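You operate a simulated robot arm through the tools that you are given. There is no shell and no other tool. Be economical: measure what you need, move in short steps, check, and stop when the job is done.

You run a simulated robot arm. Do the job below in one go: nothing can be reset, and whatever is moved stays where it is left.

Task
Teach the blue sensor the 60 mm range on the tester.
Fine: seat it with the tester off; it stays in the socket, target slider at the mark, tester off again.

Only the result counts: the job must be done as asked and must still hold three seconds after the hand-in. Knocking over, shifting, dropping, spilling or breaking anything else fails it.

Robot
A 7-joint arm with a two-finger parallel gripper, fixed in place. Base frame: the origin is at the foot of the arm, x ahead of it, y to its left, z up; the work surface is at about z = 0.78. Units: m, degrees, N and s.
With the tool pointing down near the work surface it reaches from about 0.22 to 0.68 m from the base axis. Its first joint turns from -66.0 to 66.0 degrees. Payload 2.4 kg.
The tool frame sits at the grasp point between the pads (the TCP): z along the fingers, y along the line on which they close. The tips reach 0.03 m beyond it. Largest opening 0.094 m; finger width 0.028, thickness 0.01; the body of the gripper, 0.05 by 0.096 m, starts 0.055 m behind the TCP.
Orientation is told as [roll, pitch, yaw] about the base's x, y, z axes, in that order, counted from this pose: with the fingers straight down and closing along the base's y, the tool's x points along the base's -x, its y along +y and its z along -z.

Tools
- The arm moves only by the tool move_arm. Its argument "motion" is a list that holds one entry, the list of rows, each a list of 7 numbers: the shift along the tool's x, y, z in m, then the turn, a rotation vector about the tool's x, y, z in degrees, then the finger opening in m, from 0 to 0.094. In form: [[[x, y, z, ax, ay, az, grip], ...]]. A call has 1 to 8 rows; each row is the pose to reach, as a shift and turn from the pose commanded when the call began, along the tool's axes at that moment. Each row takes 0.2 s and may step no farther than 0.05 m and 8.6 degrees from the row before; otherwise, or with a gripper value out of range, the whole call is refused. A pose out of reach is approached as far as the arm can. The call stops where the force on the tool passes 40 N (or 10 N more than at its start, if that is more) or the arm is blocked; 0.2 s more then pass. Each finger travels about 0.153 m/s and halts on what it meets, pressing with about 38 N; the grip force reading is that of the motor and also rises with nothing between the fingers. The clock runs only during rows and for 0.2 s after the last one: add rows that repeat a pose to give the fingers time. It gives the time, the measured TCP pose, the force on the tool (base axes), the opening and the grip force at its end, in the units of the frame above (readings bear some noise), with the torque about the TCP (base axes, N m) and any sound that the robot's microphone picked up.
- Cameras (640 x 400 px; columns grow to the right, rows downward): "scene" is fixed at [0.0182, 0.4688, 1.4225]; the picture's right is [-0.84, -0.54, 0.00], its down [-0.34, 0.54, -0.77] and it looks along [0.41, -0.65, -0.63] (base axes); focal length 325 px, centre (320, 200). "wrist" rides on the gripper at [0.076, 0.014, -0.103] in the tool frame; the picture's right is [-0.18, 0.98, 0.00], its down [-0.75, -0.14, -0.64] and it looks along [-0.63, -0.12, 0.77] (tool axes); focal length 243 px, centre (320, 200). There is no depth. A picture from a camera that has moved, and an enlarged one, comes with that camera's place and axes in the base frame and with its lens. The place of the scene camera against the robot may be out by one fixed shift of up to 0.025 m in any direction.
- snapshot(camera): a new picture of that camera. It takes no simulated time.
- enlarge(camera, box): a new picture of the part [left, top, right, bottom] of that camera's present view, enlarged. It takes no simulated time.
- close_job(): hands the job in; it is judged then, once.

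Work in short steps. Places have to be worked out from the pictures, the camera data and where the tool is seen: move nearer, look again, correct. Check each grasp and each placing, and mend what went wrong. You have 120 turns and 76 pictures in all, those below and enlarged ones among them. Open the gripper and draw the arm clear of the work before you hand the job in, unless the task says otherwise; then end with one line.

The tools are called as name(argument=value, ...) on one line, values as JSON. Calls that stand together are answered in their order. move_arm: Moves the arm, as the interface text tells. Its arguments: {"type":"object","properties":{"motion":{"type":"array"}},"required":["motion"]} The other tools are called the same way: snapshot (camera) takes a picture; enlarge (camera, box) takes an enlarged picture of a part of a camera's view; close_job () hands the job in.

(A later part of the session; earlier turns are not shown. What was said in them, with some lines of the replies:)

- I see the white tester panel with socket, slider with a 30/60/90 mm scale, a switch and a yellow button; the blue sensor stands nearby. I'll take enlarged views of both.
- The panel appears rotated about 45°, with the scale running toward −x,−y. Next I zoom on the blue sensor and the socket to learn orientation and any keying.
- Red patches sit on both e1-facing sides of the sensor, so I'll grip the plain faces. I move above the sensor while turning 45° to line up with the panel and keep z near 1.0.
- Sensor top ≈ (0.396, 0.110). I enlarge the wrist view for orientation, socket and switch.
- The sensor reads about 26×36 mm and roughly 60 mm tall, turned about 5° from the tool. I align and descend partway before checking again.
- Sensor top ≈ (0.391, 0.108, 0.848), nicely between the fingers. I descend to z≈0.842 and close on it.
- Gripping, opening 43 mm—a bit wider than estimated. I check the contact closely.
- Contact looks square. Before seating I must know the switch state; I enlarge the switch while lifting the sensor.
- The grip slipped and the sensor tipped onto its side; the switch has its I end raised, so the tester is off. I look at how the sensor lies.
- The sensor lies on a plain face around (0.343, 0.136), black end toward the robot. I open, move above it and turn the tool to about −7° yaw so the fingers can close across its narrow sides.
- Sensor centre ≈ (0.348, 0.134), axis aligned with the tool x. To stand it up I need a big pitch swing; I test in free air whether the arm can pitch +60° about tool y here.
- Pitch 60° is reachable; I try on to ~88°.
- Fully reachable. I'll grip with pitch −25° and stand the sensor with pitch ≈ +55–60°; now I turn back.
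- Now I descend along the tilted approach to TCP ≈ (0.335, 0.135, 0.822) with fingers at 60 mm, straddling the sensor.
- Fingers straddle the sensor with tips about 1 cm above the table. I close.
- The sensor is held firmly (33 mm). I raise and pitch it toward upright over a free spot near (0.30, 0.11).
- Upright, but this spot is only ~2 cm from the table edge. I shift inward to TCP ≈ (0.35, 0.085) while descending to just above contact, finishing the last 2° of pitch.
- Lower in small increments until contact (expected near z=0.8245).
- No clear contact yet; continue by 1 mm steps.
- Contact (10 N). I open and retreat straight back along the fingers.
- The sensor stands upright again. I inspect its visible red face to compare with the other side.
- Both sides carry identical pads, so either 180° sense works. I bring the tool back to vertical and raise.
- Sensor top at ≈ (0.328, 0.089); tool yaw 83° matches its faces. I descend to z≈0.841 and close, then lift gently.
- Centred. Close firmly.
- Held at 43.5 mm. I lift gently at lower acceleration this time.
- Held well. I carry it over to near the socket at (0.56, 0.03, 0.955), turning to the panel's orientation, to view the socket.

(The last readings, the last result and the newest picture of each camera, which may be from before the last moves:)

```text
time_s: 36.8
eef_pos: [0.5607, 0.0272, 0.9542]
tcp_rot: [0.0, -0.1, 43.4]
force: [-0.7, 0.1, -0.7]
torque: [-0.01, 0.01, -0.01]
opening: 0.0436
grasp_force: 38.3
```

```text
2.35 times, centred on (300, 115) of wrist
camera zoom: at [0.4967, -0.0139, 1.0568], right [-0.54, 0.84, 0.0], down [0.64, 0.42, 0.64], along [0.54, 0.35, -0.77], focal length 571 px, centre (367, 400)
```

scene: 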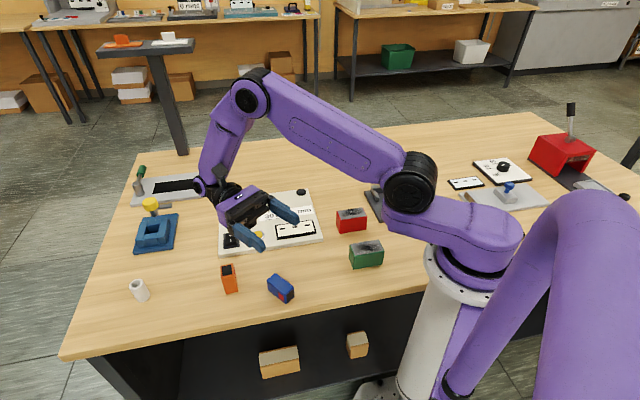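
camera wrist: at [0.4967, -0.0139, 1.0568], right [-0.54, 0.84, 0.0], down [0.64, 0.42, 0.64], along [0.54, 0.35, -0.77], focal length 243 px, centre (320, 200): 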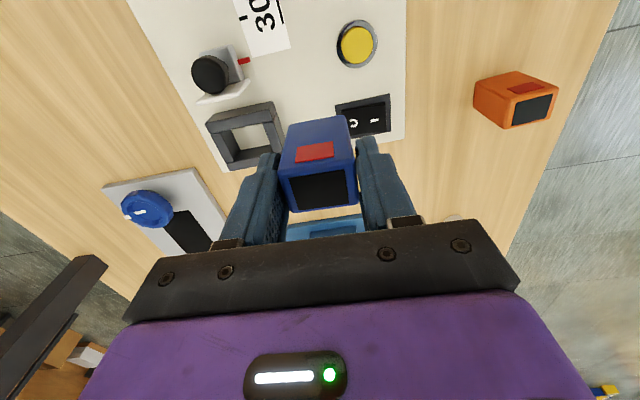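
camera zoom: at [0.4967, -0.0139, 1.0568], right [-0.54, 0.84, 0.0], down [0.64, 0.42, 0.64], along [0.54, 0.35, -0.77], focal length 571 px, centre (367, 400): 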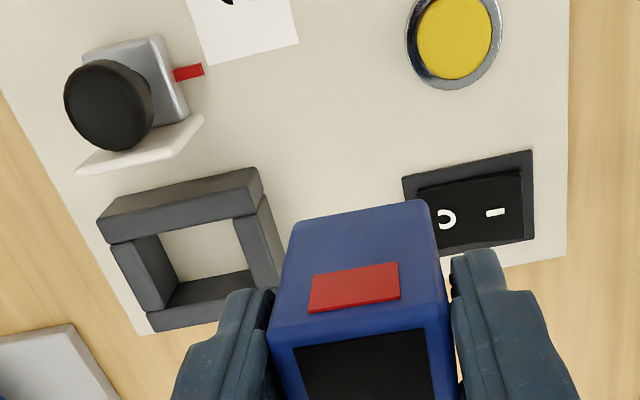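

enlarge(camera="wrist", box=[210, 90, 300, 180])

enlarge(camera="scene", box=[200, 150, 300, 240])

```text
4.44 times, centred on (255, 135) of wrist
camera zoom: at [0.4967, -0.0139, 1.0568], right [-0.54, 0.84, 0.0], down [0.64, 0.42, 0.64], along [0.54, 0.35, -0.77], focal length 1078 px, centre (609, 489)
```

zoom: 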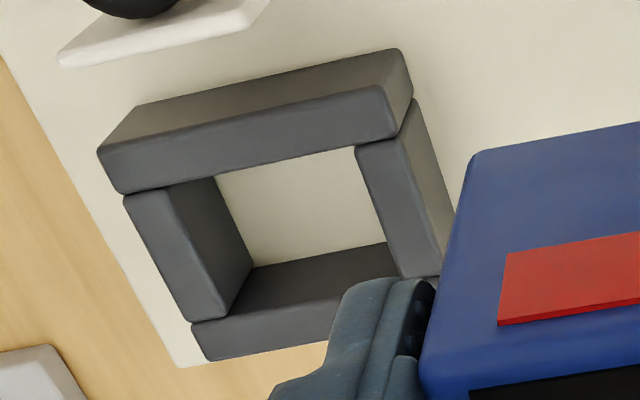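

```text
4.44 times, centred on (250, 195) of scene
camera zoom: at [0.0183, 0.4688, 1.4225], right [-0.84, -0.54, 0.0], down [-0.34, 0.54, -0.77], along [0.41, -0.65, -0.63], focal length 1446 px, centre (631, 222)
```

zoom: 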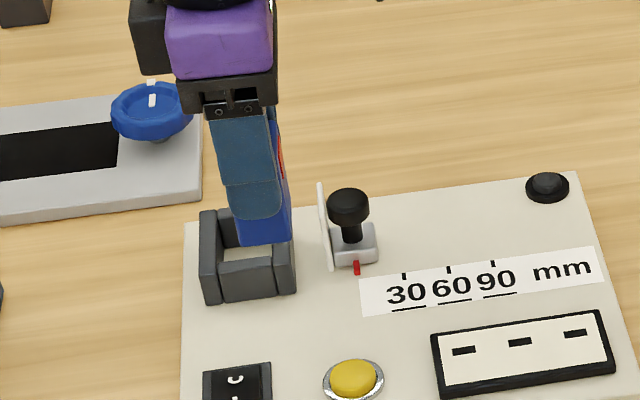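

The hole is about 45 × 34 mm with edges at ~134°, centre ≈ (0.634, −0.014) if its top is at z≈0.826. I shift 8 cm sideways for a parallax measurement of that height.

move_arm(motion=[[[0, 0.01, 0, 0, 0, 0, 0.02], [0, 0.03, 0, 0, 0, 0, 0.02], [0, 0.05, 0, 0, 0, 0, 0.02], [0, 0.07, 0, 0, 0, 0, 0.02], [0, 0.08, 0, 0, 0, 0, 0.02], [0, 0.08, 0, 0, 0, 0, 0.02]]])

enlarge(camera="wrist", box=[120, 80, 220, 180])

```text
time_s: 38.2
eef_pos: [0.5052, 0.0858, 0.9535]
tcp_rot: [0.0, 0.1, 43.6]
force: [0.3, -0.5, -0.7]
torque: [-0.03, -0.03, 0.01]
opening: 0.0436
grasp_force: 38.6
```

```text
4.00 times, centred on (170, 130) of wrist
camera zoom: at [0.4409, 0.0448, 1.0568], right [-0.54, 0.84, 0.0], down [0.64, 0.42, 0.64], along [0.54, 0.35, -0.77], focal length 970 px, centre (920, 480)
```

zoom: 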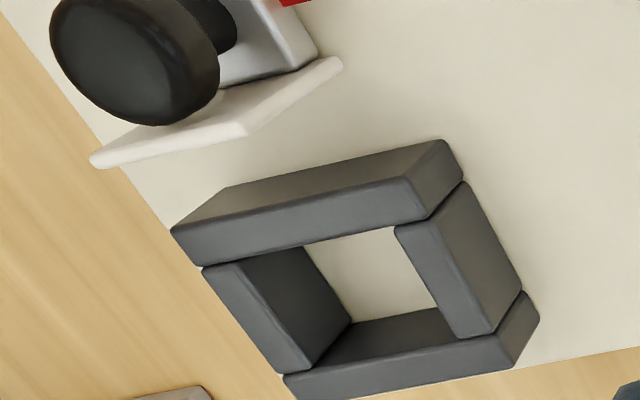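

Triangulated: socket top z≈0.821, hole centre ≈ (0.637, −0.014), ≈46 × 34.6 mm. I measure how the sensor sits in the hand for the fine offset.

enlarge(camera="wrist", box=[260, 100, 380, 220])

```text
3.33 times, centred on (320, 160) of wrist
camera zoom: at [0.4409, 0.0448, 1.0568], right [-0.54, 0.84, 0.0], down [0.64, 0.42, 0.64], along [0.54, 0.35, -0.77], focal length 809 px, centre (320, 333)
```

zoom: 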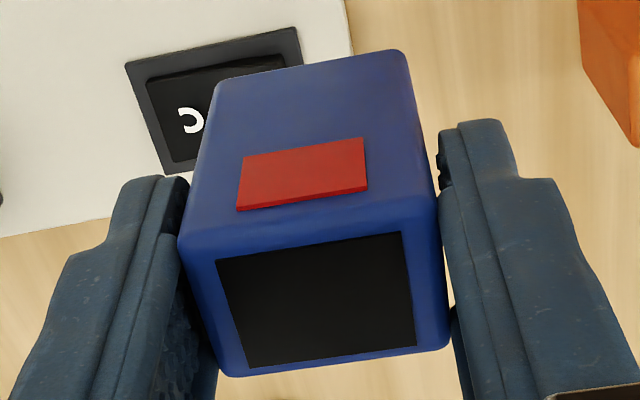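

In hand, the sensor centre lies ~3 mm toward −x of the tool. Target TCP above the socket is ≈ (0.635, −0.016), yaw 43.6°. Moving there at the same height.

move_arm(motion=[[[-0.002, -0.012, 0, 0, 0, 0, 0.02], [-0.006, -0.04, 0, 0, 0, 0, 0.02], [-0.011, -0.075, 0, 0, 0, 0, 0.02], [-0.016, -0.11, 0, 0, 0, 0, 0.02], [-0.02, -0.14, 0, 0, 0, 0, 0.02], [-0.0237, -0.158, 0, 0, 0, 0, 0.02], [-0.0237, -0.163, 0, 0, 0, 0, 0.02], [-0.0237, -0.163, 0, 0, 0, 0, 0.02]]])

snapshot(camera="wrist")

enlarge(camera="scene", box=[190, 140, 290, 240])

```text
time_s: 40.0
eef_pos: [0.6344, -0.0166, 0.9553]
tcp_rot: [0.0, 0.0, 43.5]
force: [-0.9, 0.0, -0.9]
torque: [-0.04, 0.01, 0.02]
opening: 0.0433
grasp_force: 38.2
```

```text
31 pictures are left
camera wrist: at [0.5705, -0.0579, 1.0574], right [-0.54, 0.84, 0.0], down [0.64, 0.42, 0.64], along [0.54, 0.35, -0.77], focal length 243 px, centre (320, 200)
```

wrist: 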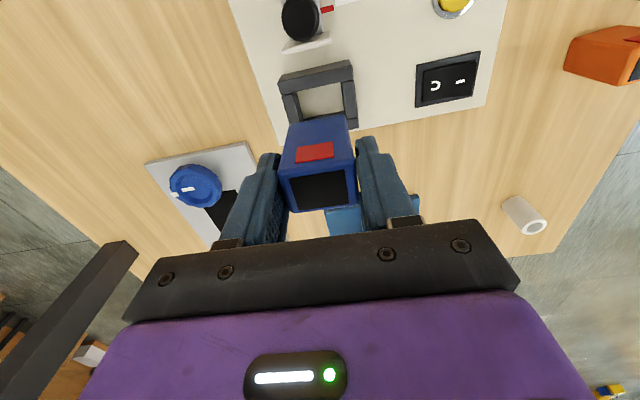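

```text
4.00 times, centred on (240, 190) of scene
camera zoom: at [0.0183, 0.4688, 1.4225], right [-0.84, -0.54, 0.0], down [-0.34, 0.54, -0.77], along [0.41, -0.65, -0.63], focal length 1301 px, centre (640, 240)
```

zoom: 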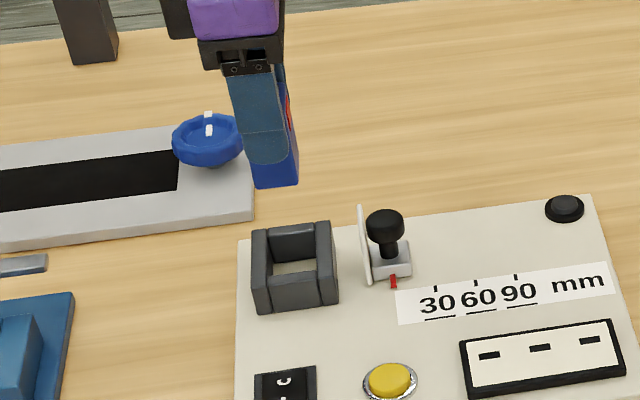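

I refine with a closer look at socket against sensor from here.

enlarge(camera="wrist", box=[260, 40, 380, 160])

```text
3.33 times, centred on (320, 100) of wrist
camera zoom: at [0.5705, -0.0579, 1.0574], right [-0.54, 0.84, 0.0], down [0.64, 0.42, 0.64], along [0.54, 0.35, -0.77], focal length 809 px, centre (320, 533)
```

zoom: 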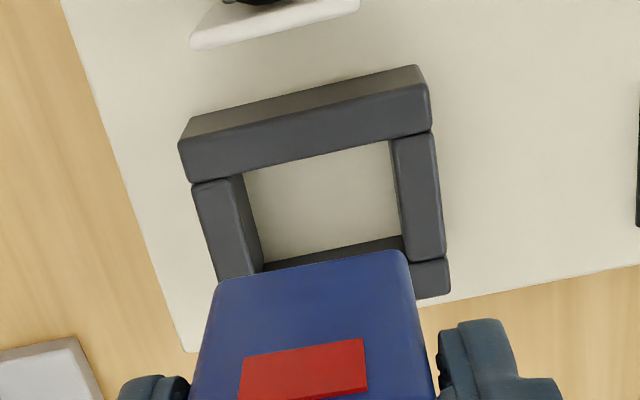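

Sensor and hole centres coincide within ~1 mm. I descend to just above the socket rim and check.

move_arm(motion=[[[0, 0, 0.01, 0, 0, 0, 0.02], [0, 0, 0.025, 0, 0, 0, 0.02], [0, 0, 0.042, 0, 0, 0, 0.02], [0, 0, 0.056, 0, 0, 0, 0.02], [0, 0, 0.065, 0, 0, 0, 0.02], [0, 0, 0.068, 0, 0, 0, 0.02], [0, 0, 0.068, 0, 0, 0, 0.02]]])

enlarge(camera="wrist", box=[240, 60, 400, 220])

enlarge(camera="scene", box=[230, 170, 290, 230])

```text
time_s: 41.6
eef_pos: [0.6352, -0.0169, 0.8868]
tcp_rot: [0.1, -0.1, 43.6]
force: [-0.3, -0.1, -1.1]
torque: [0.03, 0.01, 0.0]
opening: 0.0435
grasp_force: 38.5
```

```text
2.50 times, centred on (320, 140) of wrist
camera zoom: at [0.5711, -0.0578, 0.9899], right [-0.54, 0.84, 0.0], down [0.64, 0.42, 0.64], along [0.54, 0.35, -0.77], focal length 606 px, centre (320, 350)
```

zoom: 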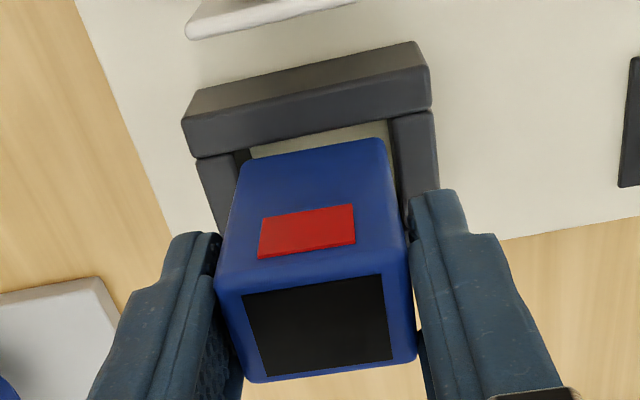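

```text
6.67 times, centred on (260, 200) of scene
camera zoom: at [0.0183, 0.4688, 1.4225], right [-0.84, -0.54, 0.0], down [-0.34, 0.54, -0.77], along [0.41, -0.65, -0.63], focal length 2169 px, centre (720, 200)
```

zoom: 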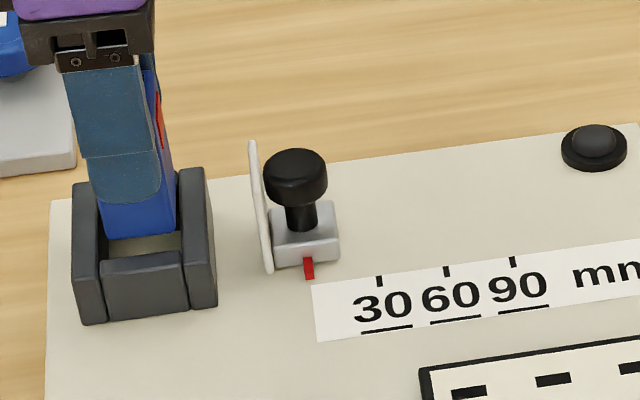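

Alignment looks good on both axes (≈2–3 mm gaps). I lower in small steps, watching force.

move_arm(motion=[[[0, 0, 0.003, 0, 0, 0, 0.02], [0, 0, 0.006, 0, 0, 0, 0.02], [0, 0, 0.009, 0, 0, 0, 0.02], [0, 0, 0.012, 0, 0, 0, 0.02], [0, 0, 0.015, 0, 0, 0, 0.02], [0, 0, 0.018, 0, 0, 0, 0.02], [0, 0, 0.018, 0, 0, 0, 0.02]]])

```text
time_s: 43.2
eef_pos: [0.6345, -0.0135, 0.8691]
tcp_rot: [-0.2, -0.2, 43.7]
force: [12.5, 12.4, 2.7]
torque: [0.59, -0.66, 0.36]
opening: 0.0437
grasp_force: 38.6
```

It went in 18 mm but is being pushed toward +x+y (17 N), so the sensor sits too far to the e1 side. I shift 2.5 mm toward −tool‑x to relieve.

move_arm(motion=[[[-0.0012, 0, 0, 0, 0, 0, 0.02], [-0.0025, 0, 0, 0, 0, 0, 0.02], [-0.0025, 0, 0, 0, 0, 0, 0.02]]])

```text
time_s: 44.0
eef_pos: [0.6346, -0.0136, 0.8695]
tcp_rot: [-0.1, 0.1, 43.6]
force: [7.9, 10.4, -0.6]
torque: [0.59, -0.35, 0.22]
opening: 0.0438
grasp_force: 37.7
```

move_arm(motion=[[[-0.0015, 0, 0, 0, 0, 0, 0.02], [-0.003, 0, 0, 0, 0, 0, 0.02], [-0.003, 0, 0, 0, 0, 0, 0.02]]])

enlarge(camera="wrist", box=[240, 60, 400, 220])

enlarge(camera="scene", box=[230, 170, 290, 230])

```text
time_s: 44.8
eef_pos: [0.6371, -0.0131, 0.8687]
tcp_rot: [0.0, 0.2, 43.5]
force: [0.0, 0.8, -0.7]
torque: [-0.02, -0.02, -0.01]
opening: 0.0435
grasp_force: 38.1
```

```text
2.50 times, centred on (320, 140) of wrist
camera zoom: at [0.5743, -0.0547, 0.971], right [-0.54, 0.84, 0.0], down [0.65, 0.42, 0.64], along [0.54, 0.35, -0.77], focal length 606 px, centre (320, 350)
```

zoom: 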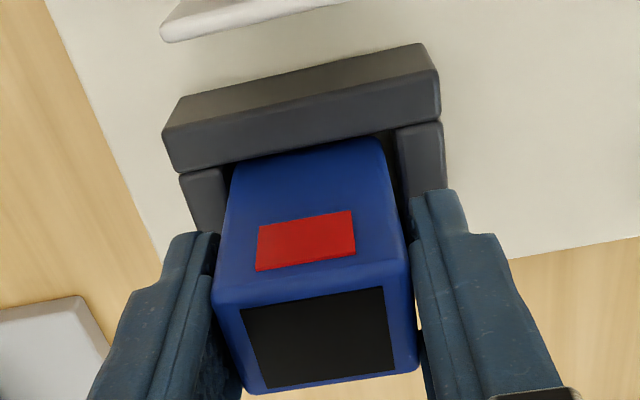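

```text
6.67 times, centred on (260, 200) of scene
camera zoom: at [0.0183, 0.4688, 1.4225], right [-0.84, -0.54, 0.0], down [-0.34, 0.54, -0.77], along [0.41, -0.65, -0.63], focal length 2169 px, centre (720, 200)
```

zoom: 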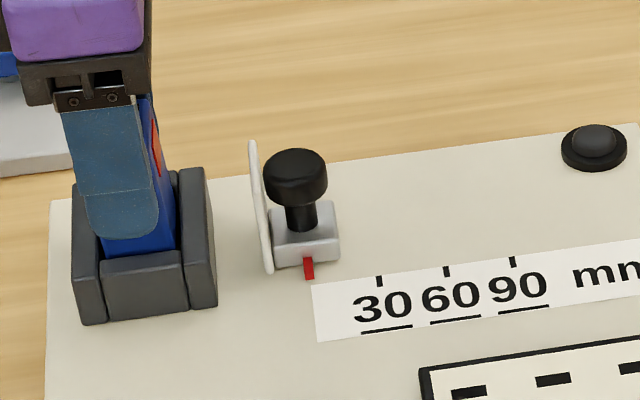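

Lateral force gone; sensor is free inside the socket. Continue down until it bottoms.

move_arm(motion=[[[0, 0, 0.002, 0, 0, 0, 0.02], [0, 0, 0.004, 0, 0, 0, 0.02], [0, 0, 0.006, 0, 0, 0, 0.02], [0, 0, 0.008, 0, 0, 0, 0.02], [0, 0, 0.008, 0, 0, 0, 0.02]]])

```text
time_s: 46.0
eef_pos: [0.6388, -0.0124, 0.8609]
tcp_rot: [-0.1, 0.2, 43.7]
force: [-0.4, -1.5, 0.1]
torque: [0.0, 0.03, 0.02]
opening: 0.0436
grasp_force: 38.1
```

move_arm(motion=[[[0, 0, 0.001, 0, 0, 0, 0.02], [0, 0, 0.002, 0, 0, 0, 0.02], [0, 0, 0.003, 0, 0, 0, 0.02], [0, 0, 0.003, 0, 0, 0, 0.02]]])

```text
time_s: 47.0
eef_pos: [0.6382, -0.0124, 0.8579]
tcp_rot: [0.0, 0.0, 43.5]
force: [-2.0, -0.3, -0.6]
torque: [-0.02, 0.04, 0.04]
opening: 0.0435
grasp_force: 38.2
```

move_arm(motion=[[[0, 0, 0.001, 0, 0, 0, 0.02], [0, 0, 0.002, 0, 0, 0, 0.02], [0, 0, 0.003, 0, 0, 0, 0.02], [0, 0, 0.003, 0, 0, 0, 0.02]]])

enlarge(camera="scene", box=[230, 170, 290, 230])

```text
time_s: 48.0
eef_pos: [0.6389, -0.0125, 0.8554]
tcp_rot: [0.0, -0.1, 43.5]
force: [0.0, 0.7, 0.1]
torque: [-0.03, 0.01, 0.0]
opening: 0.0435
grasp_force: 37.6
```

```text
6.67 times, centred on (260, 200) of scene
camera zoom: at [0.0182, 0.4688, 1.4225], right [-0.84, -0.54, 0.0], down [-0.34, 0.54, -0.77], along [0.41, -0.65, -0.63], focal length 2169 px, centre (720, 200)
```

zoom: 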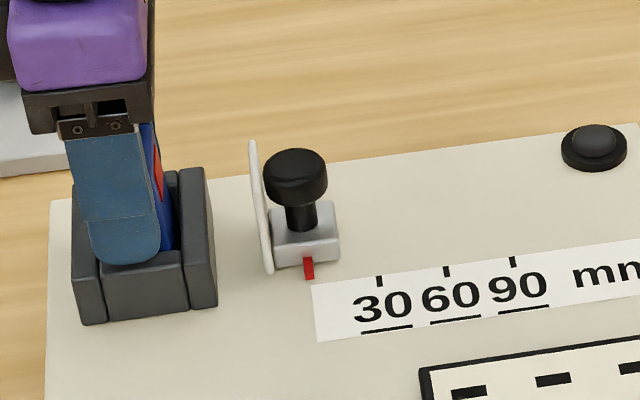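

move_arm(motion=[[[0, 0, 0.001, 0, 0, 0, 0.02], [0, 0, 0.002, 0, 0, 0, 0.02], [0, 0, 0.003, 0, 0, 0, 0.02], [0, 0, 0.003, 0, 0, 0, 0.02]]])

```text
time_s: 49.0
eef_pos: [0.6383, -0.0112, 0.8525]
tcp_rot: [0.0, 0.0, 43.6]
force: [-6.9, -1.1, 17.0]
torque: [0.23, 0.53, 0.19]
opening: 0.0439
grasp_force: 37.8
```

Contact at TCP z≈0.8525 (17 N). I open slightly and lift off, then check seating.

move_arm(motion=[[[0, 0, -0.001, 0, 0, 0, 0.044], [0, 0, -0.001, 0, 0, 0, 0.055], [0, 0, -0.001, 0, 0, 0, 0.06], [0, 0, -0.03, 0, 0, 0, 0.06], [0, 0, -0.07, 0, 0, 0, 0.06], [0, 0, -0.1, 0, 0, 0, 0.06], [0, 0, -0.1, 0, 0, 0, 0.06]]])

snapshot(camera="wrist")

enlarge(camera="scene", box=[220, 175, 320, 255])

```text
time_s: 50.6
eef_pos: [0.6394, -0.0117, 0.9529]
tcp_rot: [0.0, 0.0, 43.6]
force: [0.3, 0.1, 0.1]
torque: [0.01, 0.0, 0.02]
opening: 0.0603
grasp_force: 0.1
```

```text
23 pictures are left
camera wrist: at [0.576, -0.0534, 1.0557], right [-0.54, 0.84, 0.0], down [0.64, 0.42, 0.64], along [0.54, 0.35, -0.77], focal length 243 px, centre (320, 200)
```

wrist: 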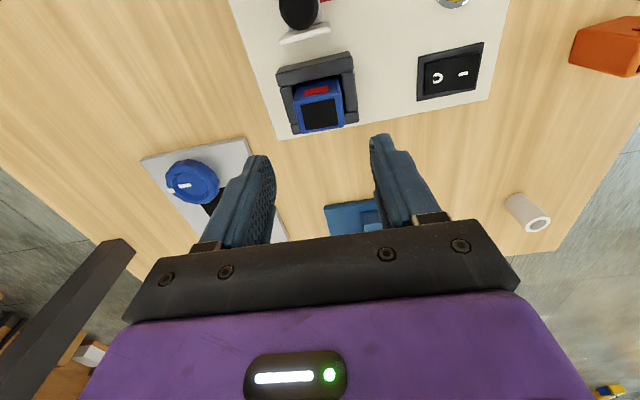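

```text
5.00 times, centred on (270, 215) of scene
camera zoom: at [0.0182, 0.4688, 1.4225], right [-0.84, -0.54, 0.0], down [-0.34, 0.54, -0.77], along [0.41, -0.65, -0.63], focal length 1626 px, centre (570, 125)
```

zoom: 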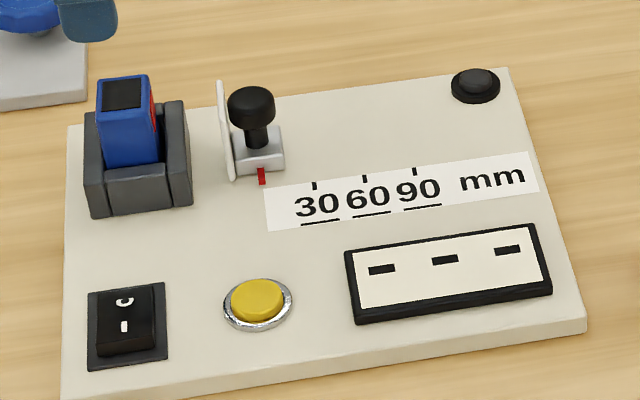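

Sensor sits in the socket. Next the slider: knob ≈ (0.591, −0.063), and pointer must travel ≈60 mm along e1 to the 60 tick. I move above the knob and look.

move_arm(motion=[[[0.025, -0.001, 0, 0, 0, 0, 0.07], [0.05, -0.003, 0, 0, 0, 0, 0.07], [0.0747, -0.0039, 0.01, 0, 0, 0, 0.07], [0.0747, -0.0039, 0.02, 0, 0, 0, 0.07], [0.0747, -0.0039, 0.02, 0, 0, 0, 0.07]]])

snapshot(camera="wrist")

```text
time_s: 51.8
eef_pos: [0.5875, -0.0657, 0.9328]
tcp_rot: [0.0, 0.1, 43.5]
force: [-0.4, -0.4, 0.7]
torque: [0.0, 0.0, 0.03]
opening: 0.0695
grasp_force: 0.0
```

```text
21 pictures are left
camera wrist: at [0.5231, -0.1078, 1.0349], right [-0.54, 0.84, 0.0], down [0.64, 0.42, 0.64], along [0.54, 0.35, -0.77], focal length 243 px, centre (320, 200)
```

wrist: 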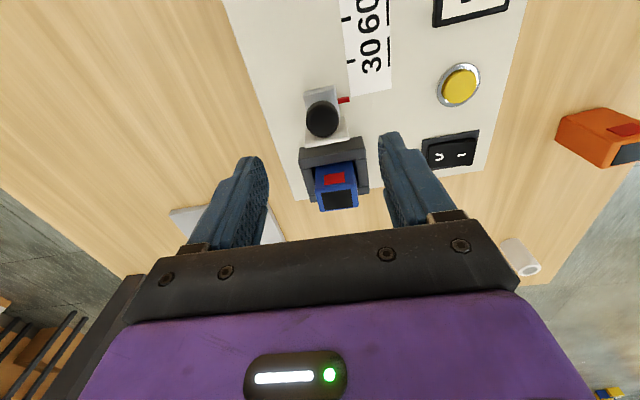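

Knob triangulated at (0.588, −0.063), top z≈0.836. I lower to TCP z≈0.850 with the fingers biased 4 mm away from the target plate.

move_arm(motion=[[[0.002, 0.0014, 0.03, 0, 0, 0, 0.06], [0.002, 0.0014, 0.06, 0, 0, 0, 0.06], [0.002, 0.0014, 0.076, 0, 0, 0, 0.06], [0.002, 0.0014, 0.083, 0, 0, 0, 0.06], [0.002, 0.0014, 0.083, 0, 0, 0, 0.06]]])

enlarge(camera="wrist", box=[220, 80, 440, 240])

enlarge(camera="scene", box=[220, 170, 310, 240])

```text
time_s: 53.0
eef_pos: [0.5835, -0.0664, 0.8494]
tcp_rot: [0.1, 0.0, 43.6]
force: [-1.1, -0.5, 0.1]
torque: [-0.01, -0.03, 0.0]
opening: 0.0599
grasp_force: 0.0
```

```text
2.50 times, centred on (330, 160) of wrist
camera zoom: at [0.5206, -0.1078, 0.952], right [-0.54, 0.84, 0.0], down [0.64, 0.42, 0.64], along [0.54, 0.35, -0.77], focal length 606 px, centre (295, 300)
```

zoom: 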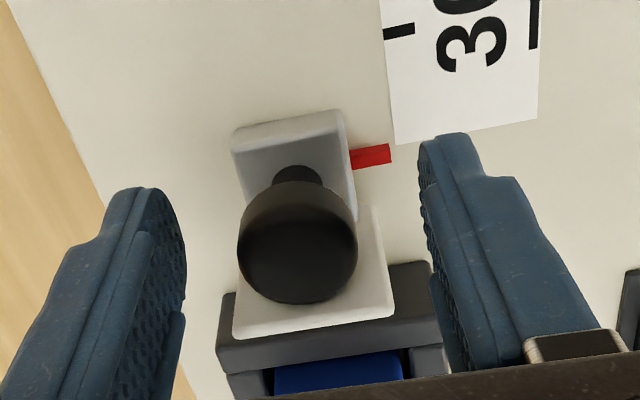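

```text
5.71 times, centred on (265, 205) of scene
camera zoom: at [0.0182, 0.4688, 1.4225], right [-0.84, -0.54, 0.0], down [-0.34, 0.54, -0.77], along [0.41, -0.65, -0.63], focal length 1859 px, centre (634, 171)
```

zoom: 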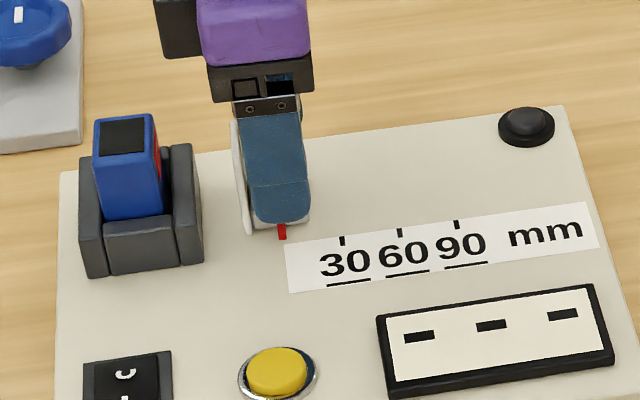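

Knob is between the fingers. Close on it.

move_arm(motion=[[[0, 0, 0, 0, 0, 0, 0.045], [0, 0, 0, 0, 0, 0, 0.03], [0, 0, 0, 0, 0, 0, 0.01], [0, 0, 0, 0, 0, 0, 0.01]]])

```text
time_s: 54.0
eef_pos: [0.5845, -0.0662, 0.8505]
tcp_rot: [0.1, -0.1, 43.6]
force: [1.6, -0.8, -2.2]
torque: [0.03, -0.04, -0.04]
opening: 0.0276
grasp_force: 45.0
```

Gripped (27.6 mm). I slide 50 mm along tool +x, then look.

move_arm(motion=[[[0.008, 0, 0, 0, 0, 0, 0.01], [0.016, 0, 0, 0, 0, 0, 0.01], [0.024, 0, 0, 0, 0, 0, 0.01], [0.032, 0, 0, 0, 0, 0, 0.01], [0.04, 0, 0, 0, 0, 0, 0.01], [0.046, 0, 0, 0, 0, 0, 0.01], [0.05, 0, 0, 0, 0, 0, 0.01], [0.05, 0, 0, 0, 0, 0, 0.01]]])

enlarge(camera="scene", box=[220, 170, 310, 240])

```text
time_s: 55.8
eef_pos: [0.5496, -0.1017, 0.8498]
tcp_rot: [-0.3, -0.2, 43.5]
force: [6.0, -2.9, 23.0]
torque: [-0.4, 0.32, 0.04]
opening: 0.0277
grasp_force: 45.5
```

```text
5.71 times, centred on (265, 205) of scene
camera zoom: at [0.018, 0.4688, 1.4225], right [-0.84, -0.54, 0.0], down [-0.34, 0.54, -0.77], along [0.41, -0.65, -0.63], focal length 1859 px, centre (634, 171)
```

zoom: 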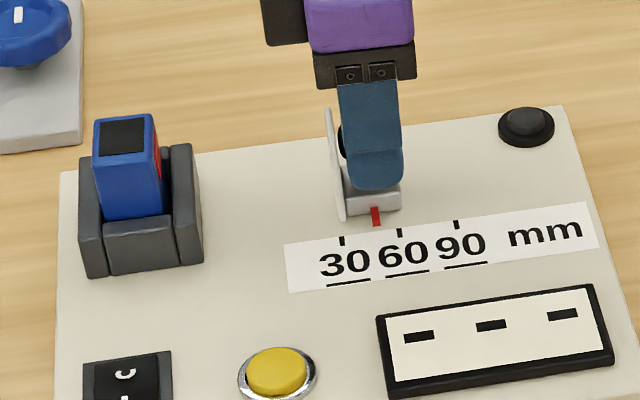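

Pointer has moved ~50 mm and is ~11 mm short of the 60 tick. I move 10.5 mm more, then zoom.

move_arm(motion=[[[0.004, 0, -0.0005, 0, 0, 0, 0.01], [0.008, 0, -0.0005, 0, 0, 0, 0.01], [0.0105, 0, -0.0005, 0, 0, 0, 0.01], [0.0105, 0, -0.0005, 0, 0, 0, 0.01]]])

enlarge(camera="scene", box=[270, 195, 300, 220])

```text
time_s: 56.8
eef_pos: [0.5406, -0.1095, 0.8491]
tcp_rot: [-0.1, -0.1, 43.5]
force: [7.5, -4.7, 16.3]
torque: [0.79, -0.98, -0.15]
opening: 0.0276
grasp_force: 44.9
```

```text
16.00 times, centred on (285, 208) of scene
camera zoom: at [0.0181, 0.4687, 1.4226], right [-0.84, -0.54, 0.0], down [-0.34, 0.54, -0.77], along [0.41, -0.65, -0.63], focal length 5205 px, centre (880, 80)
```

zoom: 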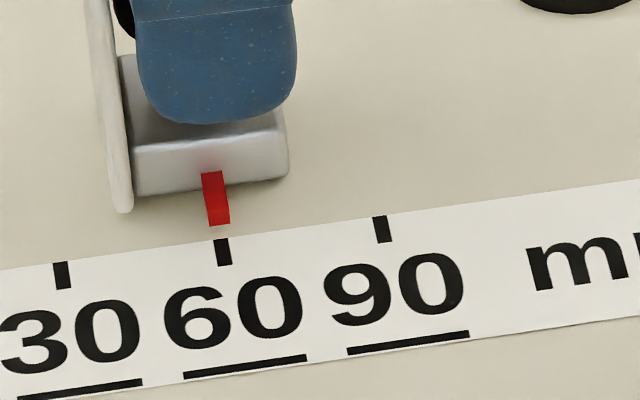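

The pointer lines up with the 60 tick within ~0.5 mm. I release and rise straight up, then verify.

move_arm(motion=[[[0, 0, 0, 0, 0, 0, 0.03], [0, 0, 0, 0, 0, 0, 0.045], [0, 0, 0, 0, 0, 0, 0.06], [0, 0, -0.03, 0, 0, 0, 0.06], [0, 0, -0.07, 0, 0, 0, 0.06], [0, 0, -0.1, 0, 0, 0, 0.06], [0, 0, -0.1, 0, 0, 0, 0.06]]])

enlarge(camera="scene", box=[270, 195, 300, 220])

```text
time_s: 58.4
eef_pos: [0.5392, -0.1073, 0.949]
tcp_rot: [0.1, 0.2, 43.6]
force: [-0.6, 0.1, -0.1]
torque: [-0.02, -0.05, 0.01]
opening: 0.0601
grasp_force: 0.1
```

```text
16.00 times, centred on (285, 208) of scene
camera zoom: at [0.0182, 0.4688, 1.4225], right [-0.84, -0.54, 0.0], down [-0.34, 0.54, -0.77], along [0.41, -0.65, -0.63], focal length 5205 px, centre (880, 80)
```

zoom: 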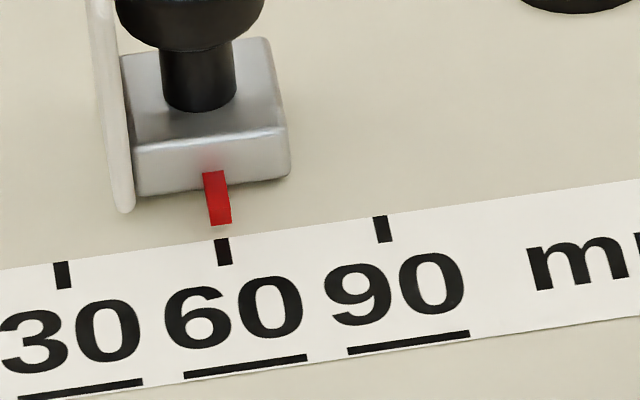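

Slider is set. Now to the switch (I end ≈ (0.55, 0.088)). I close the fingers and move above it for a closer view.

move_arm(motion=[[[-0.03, 0.03, 0, 0, 0, 0, 0.04], [-0.06, 0.06, 0, 0, 0, 0, 0.02], [-0.09, 0.09, 0, 0, 0, 0, 0], [-0.12, 0.12, 0.01, 0, 0, 0, 0], [-0.1367, 0.135, 0.02, 0, 0, 0, 0], [-0.1367, 0.135, 0.02, 0, 0, 0, 0]]])

enlarge(camera="wrist", box=[200, 40, 440, 200])

```text
time_s: 59.8
eef_pos: [0.5467, 0.0861, 0.9286]
tcp_rot: [-0.1, 0.1, 43.6]
force: [-0.8, 0.2, 0.2]
torque: [-0.03, -0.02, 0.0]
opening: 0.0001
grasp_force: 33.3
```

```text
2.50 times, centred on (320, 120) of wrist
camera zoom: at [0.4831, 0.0432, 1.0312], right [-0.54, 0.84, 0.0], down [0.64, 0.42, 0.64], along [0.54, 0.35, -0.77], focal length 606 px, centre (320, 400)
```

zoom: 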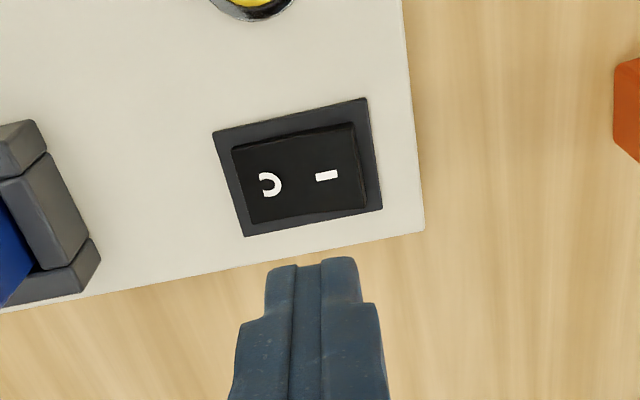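

I mark at (0.550, 0.089, z≈0.803). I press just outside it with closed fingers: first down to slightly above.

move_arm(motion=[[[-0.0046, 0.0027, 0.03, 0, 0, 0, 0], [-0.0046, 0.0027, 0.06, 0, 0, 0, 0], [-0.0046, 0.0027, 0.08, 0, 0, 0, 0], [-0.0046, 0.0027, 0.08, 0, 0, 0, 0]]])

move_arm(motion=[[[0, 0, 0.003, 0, 0, 0, 0], [0, 0, 0.006, 0, 0, 0, 0], [0, 0, 0.009, 0, 0, 0, 0], [0, 0, 0.011, 0, 0, 0, 0], [0, 0, 0.011, 0, 0, 0, 0]]])

```text
time_s: 60.8
eef_pos: [0.5478, 0.0907, 0.8483]
tcp_rot: [-0.1, 0.0, 43.6]
force: [-0.4, -0.2, 0.4]
torque: [-0.02, 0.0, -0.01]
opening: 0.0001
grasp_force: 33.0
```

```text
time_s: 62.0
eef_pos: [0.5489, 0.0897, 0.8386]
tcp_rot: [0.0, 0.0, 43.6]
force: [-0.5, 0.4, -0.5]
torque: [-0.01, -0.01, 0.0]
opening: 0.0
grasp_force: 32.9
```

Not in contact yet; continue in small steps.

move_arm(motion=[[[0, 0, 0.002, 0, 0, 0, 0], [0, 0, 0.004, 0, 0, 0, 0], [0, 0, 0.006, 0, 0, 0, 0], [0, 0, 0.006, 0, 0, 0, 0]]])

```text
time_s: 63.1
eef_pos: [0.5479, 0.0906, 0.8357]
tcp_rot: [0.0, 0.0, 43.6]
force: [-6.2, -0.9, 11.2]
torque: [-0.03, 0.07, -0.03]
opening: 0.0002
grasp_force: 32.6
stopped in row 4: the force on the tool passed its limit at 41 N (the readings are from after the stop); the commanded pose is now the measured one
```

Force peaked at 41 N. I lift a little and see whether the rocker flipped.

move_arm(motion=[[[0, 0, -0.02, 0, 0, 0, 0], [0, 0, -0.05, 0, 0, 0, 0], [0, 0, -0.06, 0, 0, 0, 0], [0, 0, -0.06, 0, 0, 0, 0]]])

enlarge(camera="scene", box=[215, 190, 325, 255])

```text
time_s: 64.1
eef_pos: [0.5478, 0.0876, 0.8938]
tcp_rot: [-0.2, -0.2, 43.6]
force: [0.4, -0.2, 0.9]
torque: [-0.03, 0.01, -0.05]
opening: 0.0
grasp_force: 32.7
```

```text
5.82 times, centred on (270, 222) of scene
camera zoom: at [0.0182, 0.4688, 1.4225], right [-0.84, -0.54, 0.0], down [-0.34, 0.54, -0.77], along [0.41, -0.65, -0.63], focal length 1893 px, centre (611, 69)
```

zoom: 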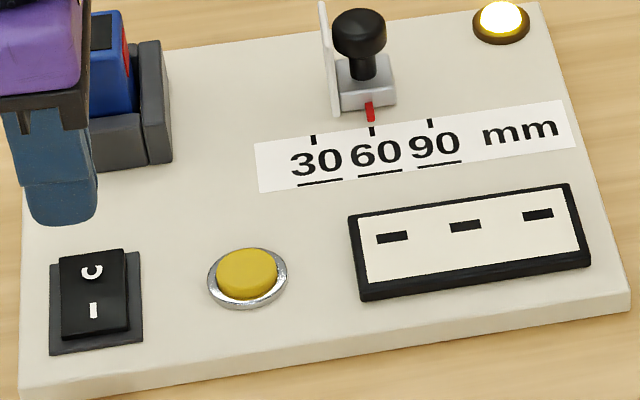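

Lamp lit: tester is on. Now move over the yellow teach button at ≈ (0.507, 0.033).

move_arm(motion=[[[0.025, -0.004, 0, 0, 0, 0, 0], [0.05, -0.008, 0, 0, 0, 0, 0], [0.0674, -0.0112, 0, 0, 0, 0, 0], [0.0674, -0.0112, 0.03, 0, 0, 0, 0], [0.0674, -0.0112, 0.05, 0, 0, 0, 0], [0.0674, -0.0112, 0.05, 0, 0, 0, 0]]])

enlarge(camera="scene", box=[215, 190, 325, 255])

```text
time_s: 65.5
eef_pos: [0.5056, 0.0354, 0.8447]
tcp_rot: [-0.1, -0.2, 43.5]
force: [-0.3, -0.1, 0.7]
torque: [0.01, 0.0, -0.01]
opening: 0.0
grasp_force: 33.5
```

```text
5.82 times, centred on (270, 222) of scene
camera zoom: at [0.0182, 0.4688, 1.4225], right [-0.84, -0.54, 0.0], down [-0.34, 0.54, -0.77], along [0.41, -0.65, -0.63], focal length 1893 px, centre (611, 69)
```

zoom: 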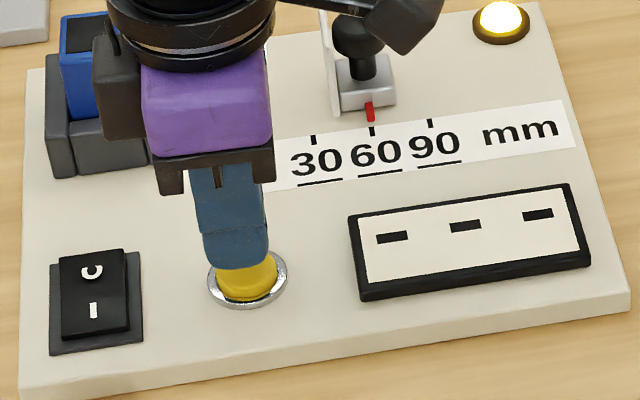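

The fingertips are above the button; I shift 3 mm toward +x tool and press down in small steps.

move_arm(motion=[[[0.003, 0, 0.003, 0, 0, 0, 0], [0.003, 0, 0.006, 0, 0, 0, 0], [0.003, 0, 0.009, 0, 0, 0, 0], [0.003, 0, 0.012, 0, 0, 0, 0], [0.003, 0, 0.012, 0, 0, 0, 0]]])

```text
time_s: 66.7
eef_pos: [0.5048, 0.0329, 0.8324]
tcp_rot: [-0.1, -0.1, 43.6]
force: [-1.4, -1.2, 1.7]
torque: [-0.05, 0.01, -0.03]
opening: 0.0
grasp_force: 32.5
heard: click
```

A click was heard. I hold and check the display.

enlarge(camera="scene", box=[215, 190, 325, 255])

```text
5.82 times, centred on (270, 222) of scene
camera zoom: at [0.0182, 0.4688, 1.4225], right [-0.84, -0.54, 0.0], down [-0.34, 0.54, -0.77], along [0.41, -0.65, -0.63], focal length 1893 px, centre (611, 69)
```

zoom: 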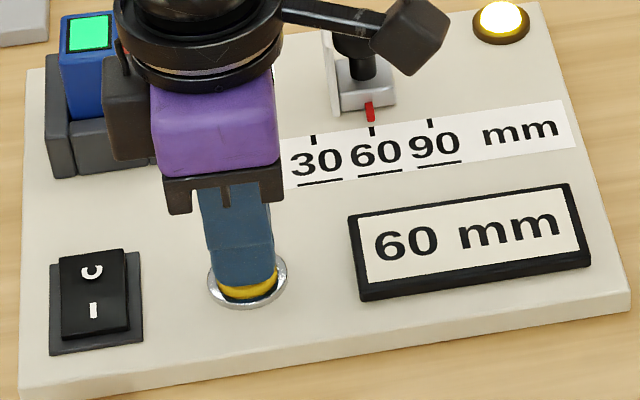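

Taught: display "60 mm", sensor green. I rise and move above the O end at ≈ (0.5667, 0.071) to switch off.

move_arm(motion=[[[0, 0, -0.02, 0, 0, 0, 0], [0, 0, -0.06, 0, 0, 0, 0], [-0.035, -0.008, -0.06, 0, 0, 0, 0], [-0.071, -0.0152, -0.06, 0, 0, 0, 0], [-0.071, -0.0152, -0.03, 0, 0, 0, 0], [-0.071, -0.0152, -0.014, 0, 0, 0, 0], [-0.071, -0.0152, -0.014, 0, 0, 0, 0]]])

move_arm(motion=[[[0, 0, 0.003, 0, 0, 0, 0], [0, 0, 0.006, 0, 0, 0, 0], [0, 0, 0.008, 0, 0, 0, 0], [0, 0, 0.01, 0, 0, 0, 0], [0, 0, 0.012, 0, 0, 0, 0], [0, 0, 0.012, 0, 0, 0, 0]]])

```text
time_s: 68.3
eef_pos: [0.5674, 0.072, 0.8474]
tcp_rot: [-0.2, -0.1, 43.6]
force: [0.8, -0.3, -0.6]
torque: [-0.01, 0.0, -0.03]
opening: 0.0001
grasp_force: 33.5
```

```text
time_s: 69.7
eef_pos: [0.5662, 0.0702, 0.8342]
tcp_rot: [-0.2, 0.1, 43.6]
force: [-0.2, 0.5, 0.2]
torque: [-0.02, 0.04, 0.01]
opening: 0.0006
grasp_force: 32.7
```

enlarge(camera="scene", box=[215, 180, 325, 255])

```text
5.33 times, centred on (270, 218) of scene
camera zoom: at [0.0182, 0.4688, 1.4225], right [-0.84, -0.54, 0.0], down [-0.34, 0.54, -0.77], along [0.41, -0.65, -0.63], focal length 1735 px, centre (587, 107)
```

zoom: 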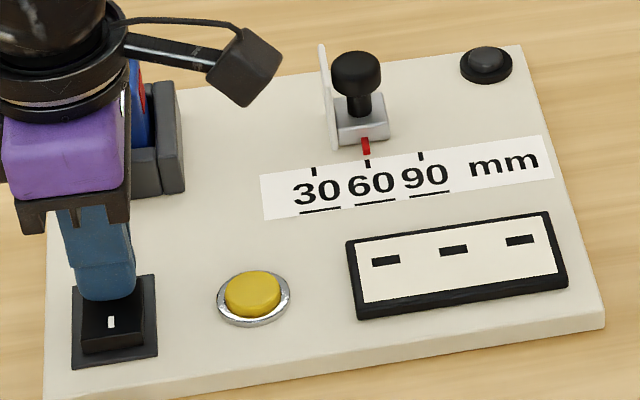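

The lamp is dark and the display is back to dashes: the tester is off. I rise, open the gripper and draw clear.

move_arm(motion=[[[0, 0, -0.03, 0, 0, 0, 0], [0, 0, -0.07, 0, 0, 0, 0], [0, 0, -0.12, 0, 0, 0, 0], [0.04, 0, -0.15, 0, 0, 0, 0.03], [0.08, 0, -0.17, 0, 0, 0, 0.06], [0.12, 0, -0.18, 0, 0, 0, 0.08], [0.16, 0, -0.19, 0, 0, 0, 0.08], [0.16, 0, -0.19, 0, 0, 0, 0.08]]])

snapshot(camera="scene")

enlarge(camera="scene", box=[210, 175, 330, 300])

```text
time_s: 71.5
eef_pos: [0.448, -0.036, 1.0257]
tcp_rot: [0.0, 0.0, 43.6]
force: [-0.3, 0.5, -0.3]
torque: [0.02, 0.0, -0.01]
opening: 0.08
grasp_force: 0.1
```

```text
10 pictures are left
```

scene: 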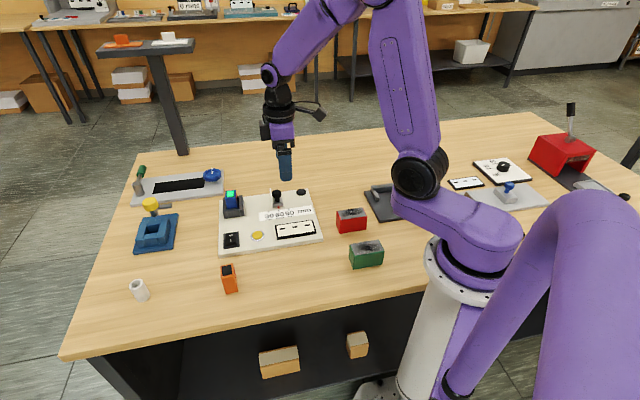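

```text
3.20 times, centred on (270, 238) of scene
camera zoom: at [0.0182, 0.4688, 1.4225], right [-0.84, -0.54, 0.0], down [-0.34, 0.54, -0.77], along [0.41, -0.65, -0.63], focal length 1041 px, centre (480, 80)
```

zoom: 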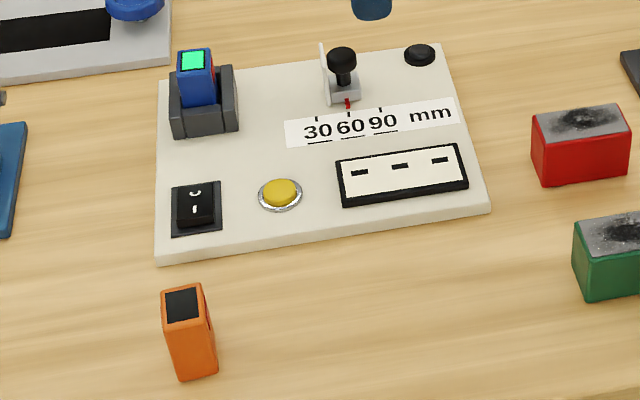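

Everything is as asked: the sensor sits in the socket with its taught indicator green, the slider is at 60, the tester is off, and the arm is clear. I hand the job in.

close_job()

```text
The job is handed in.
```

The blue sensor is taught to 60 mm: the display read "60 mm" and its indicator went green. It is still in the socket, with the slider at the 60 mark and the tester off again. It slipped from the gripper and tipped over once early on; I stood it back up before seating it.
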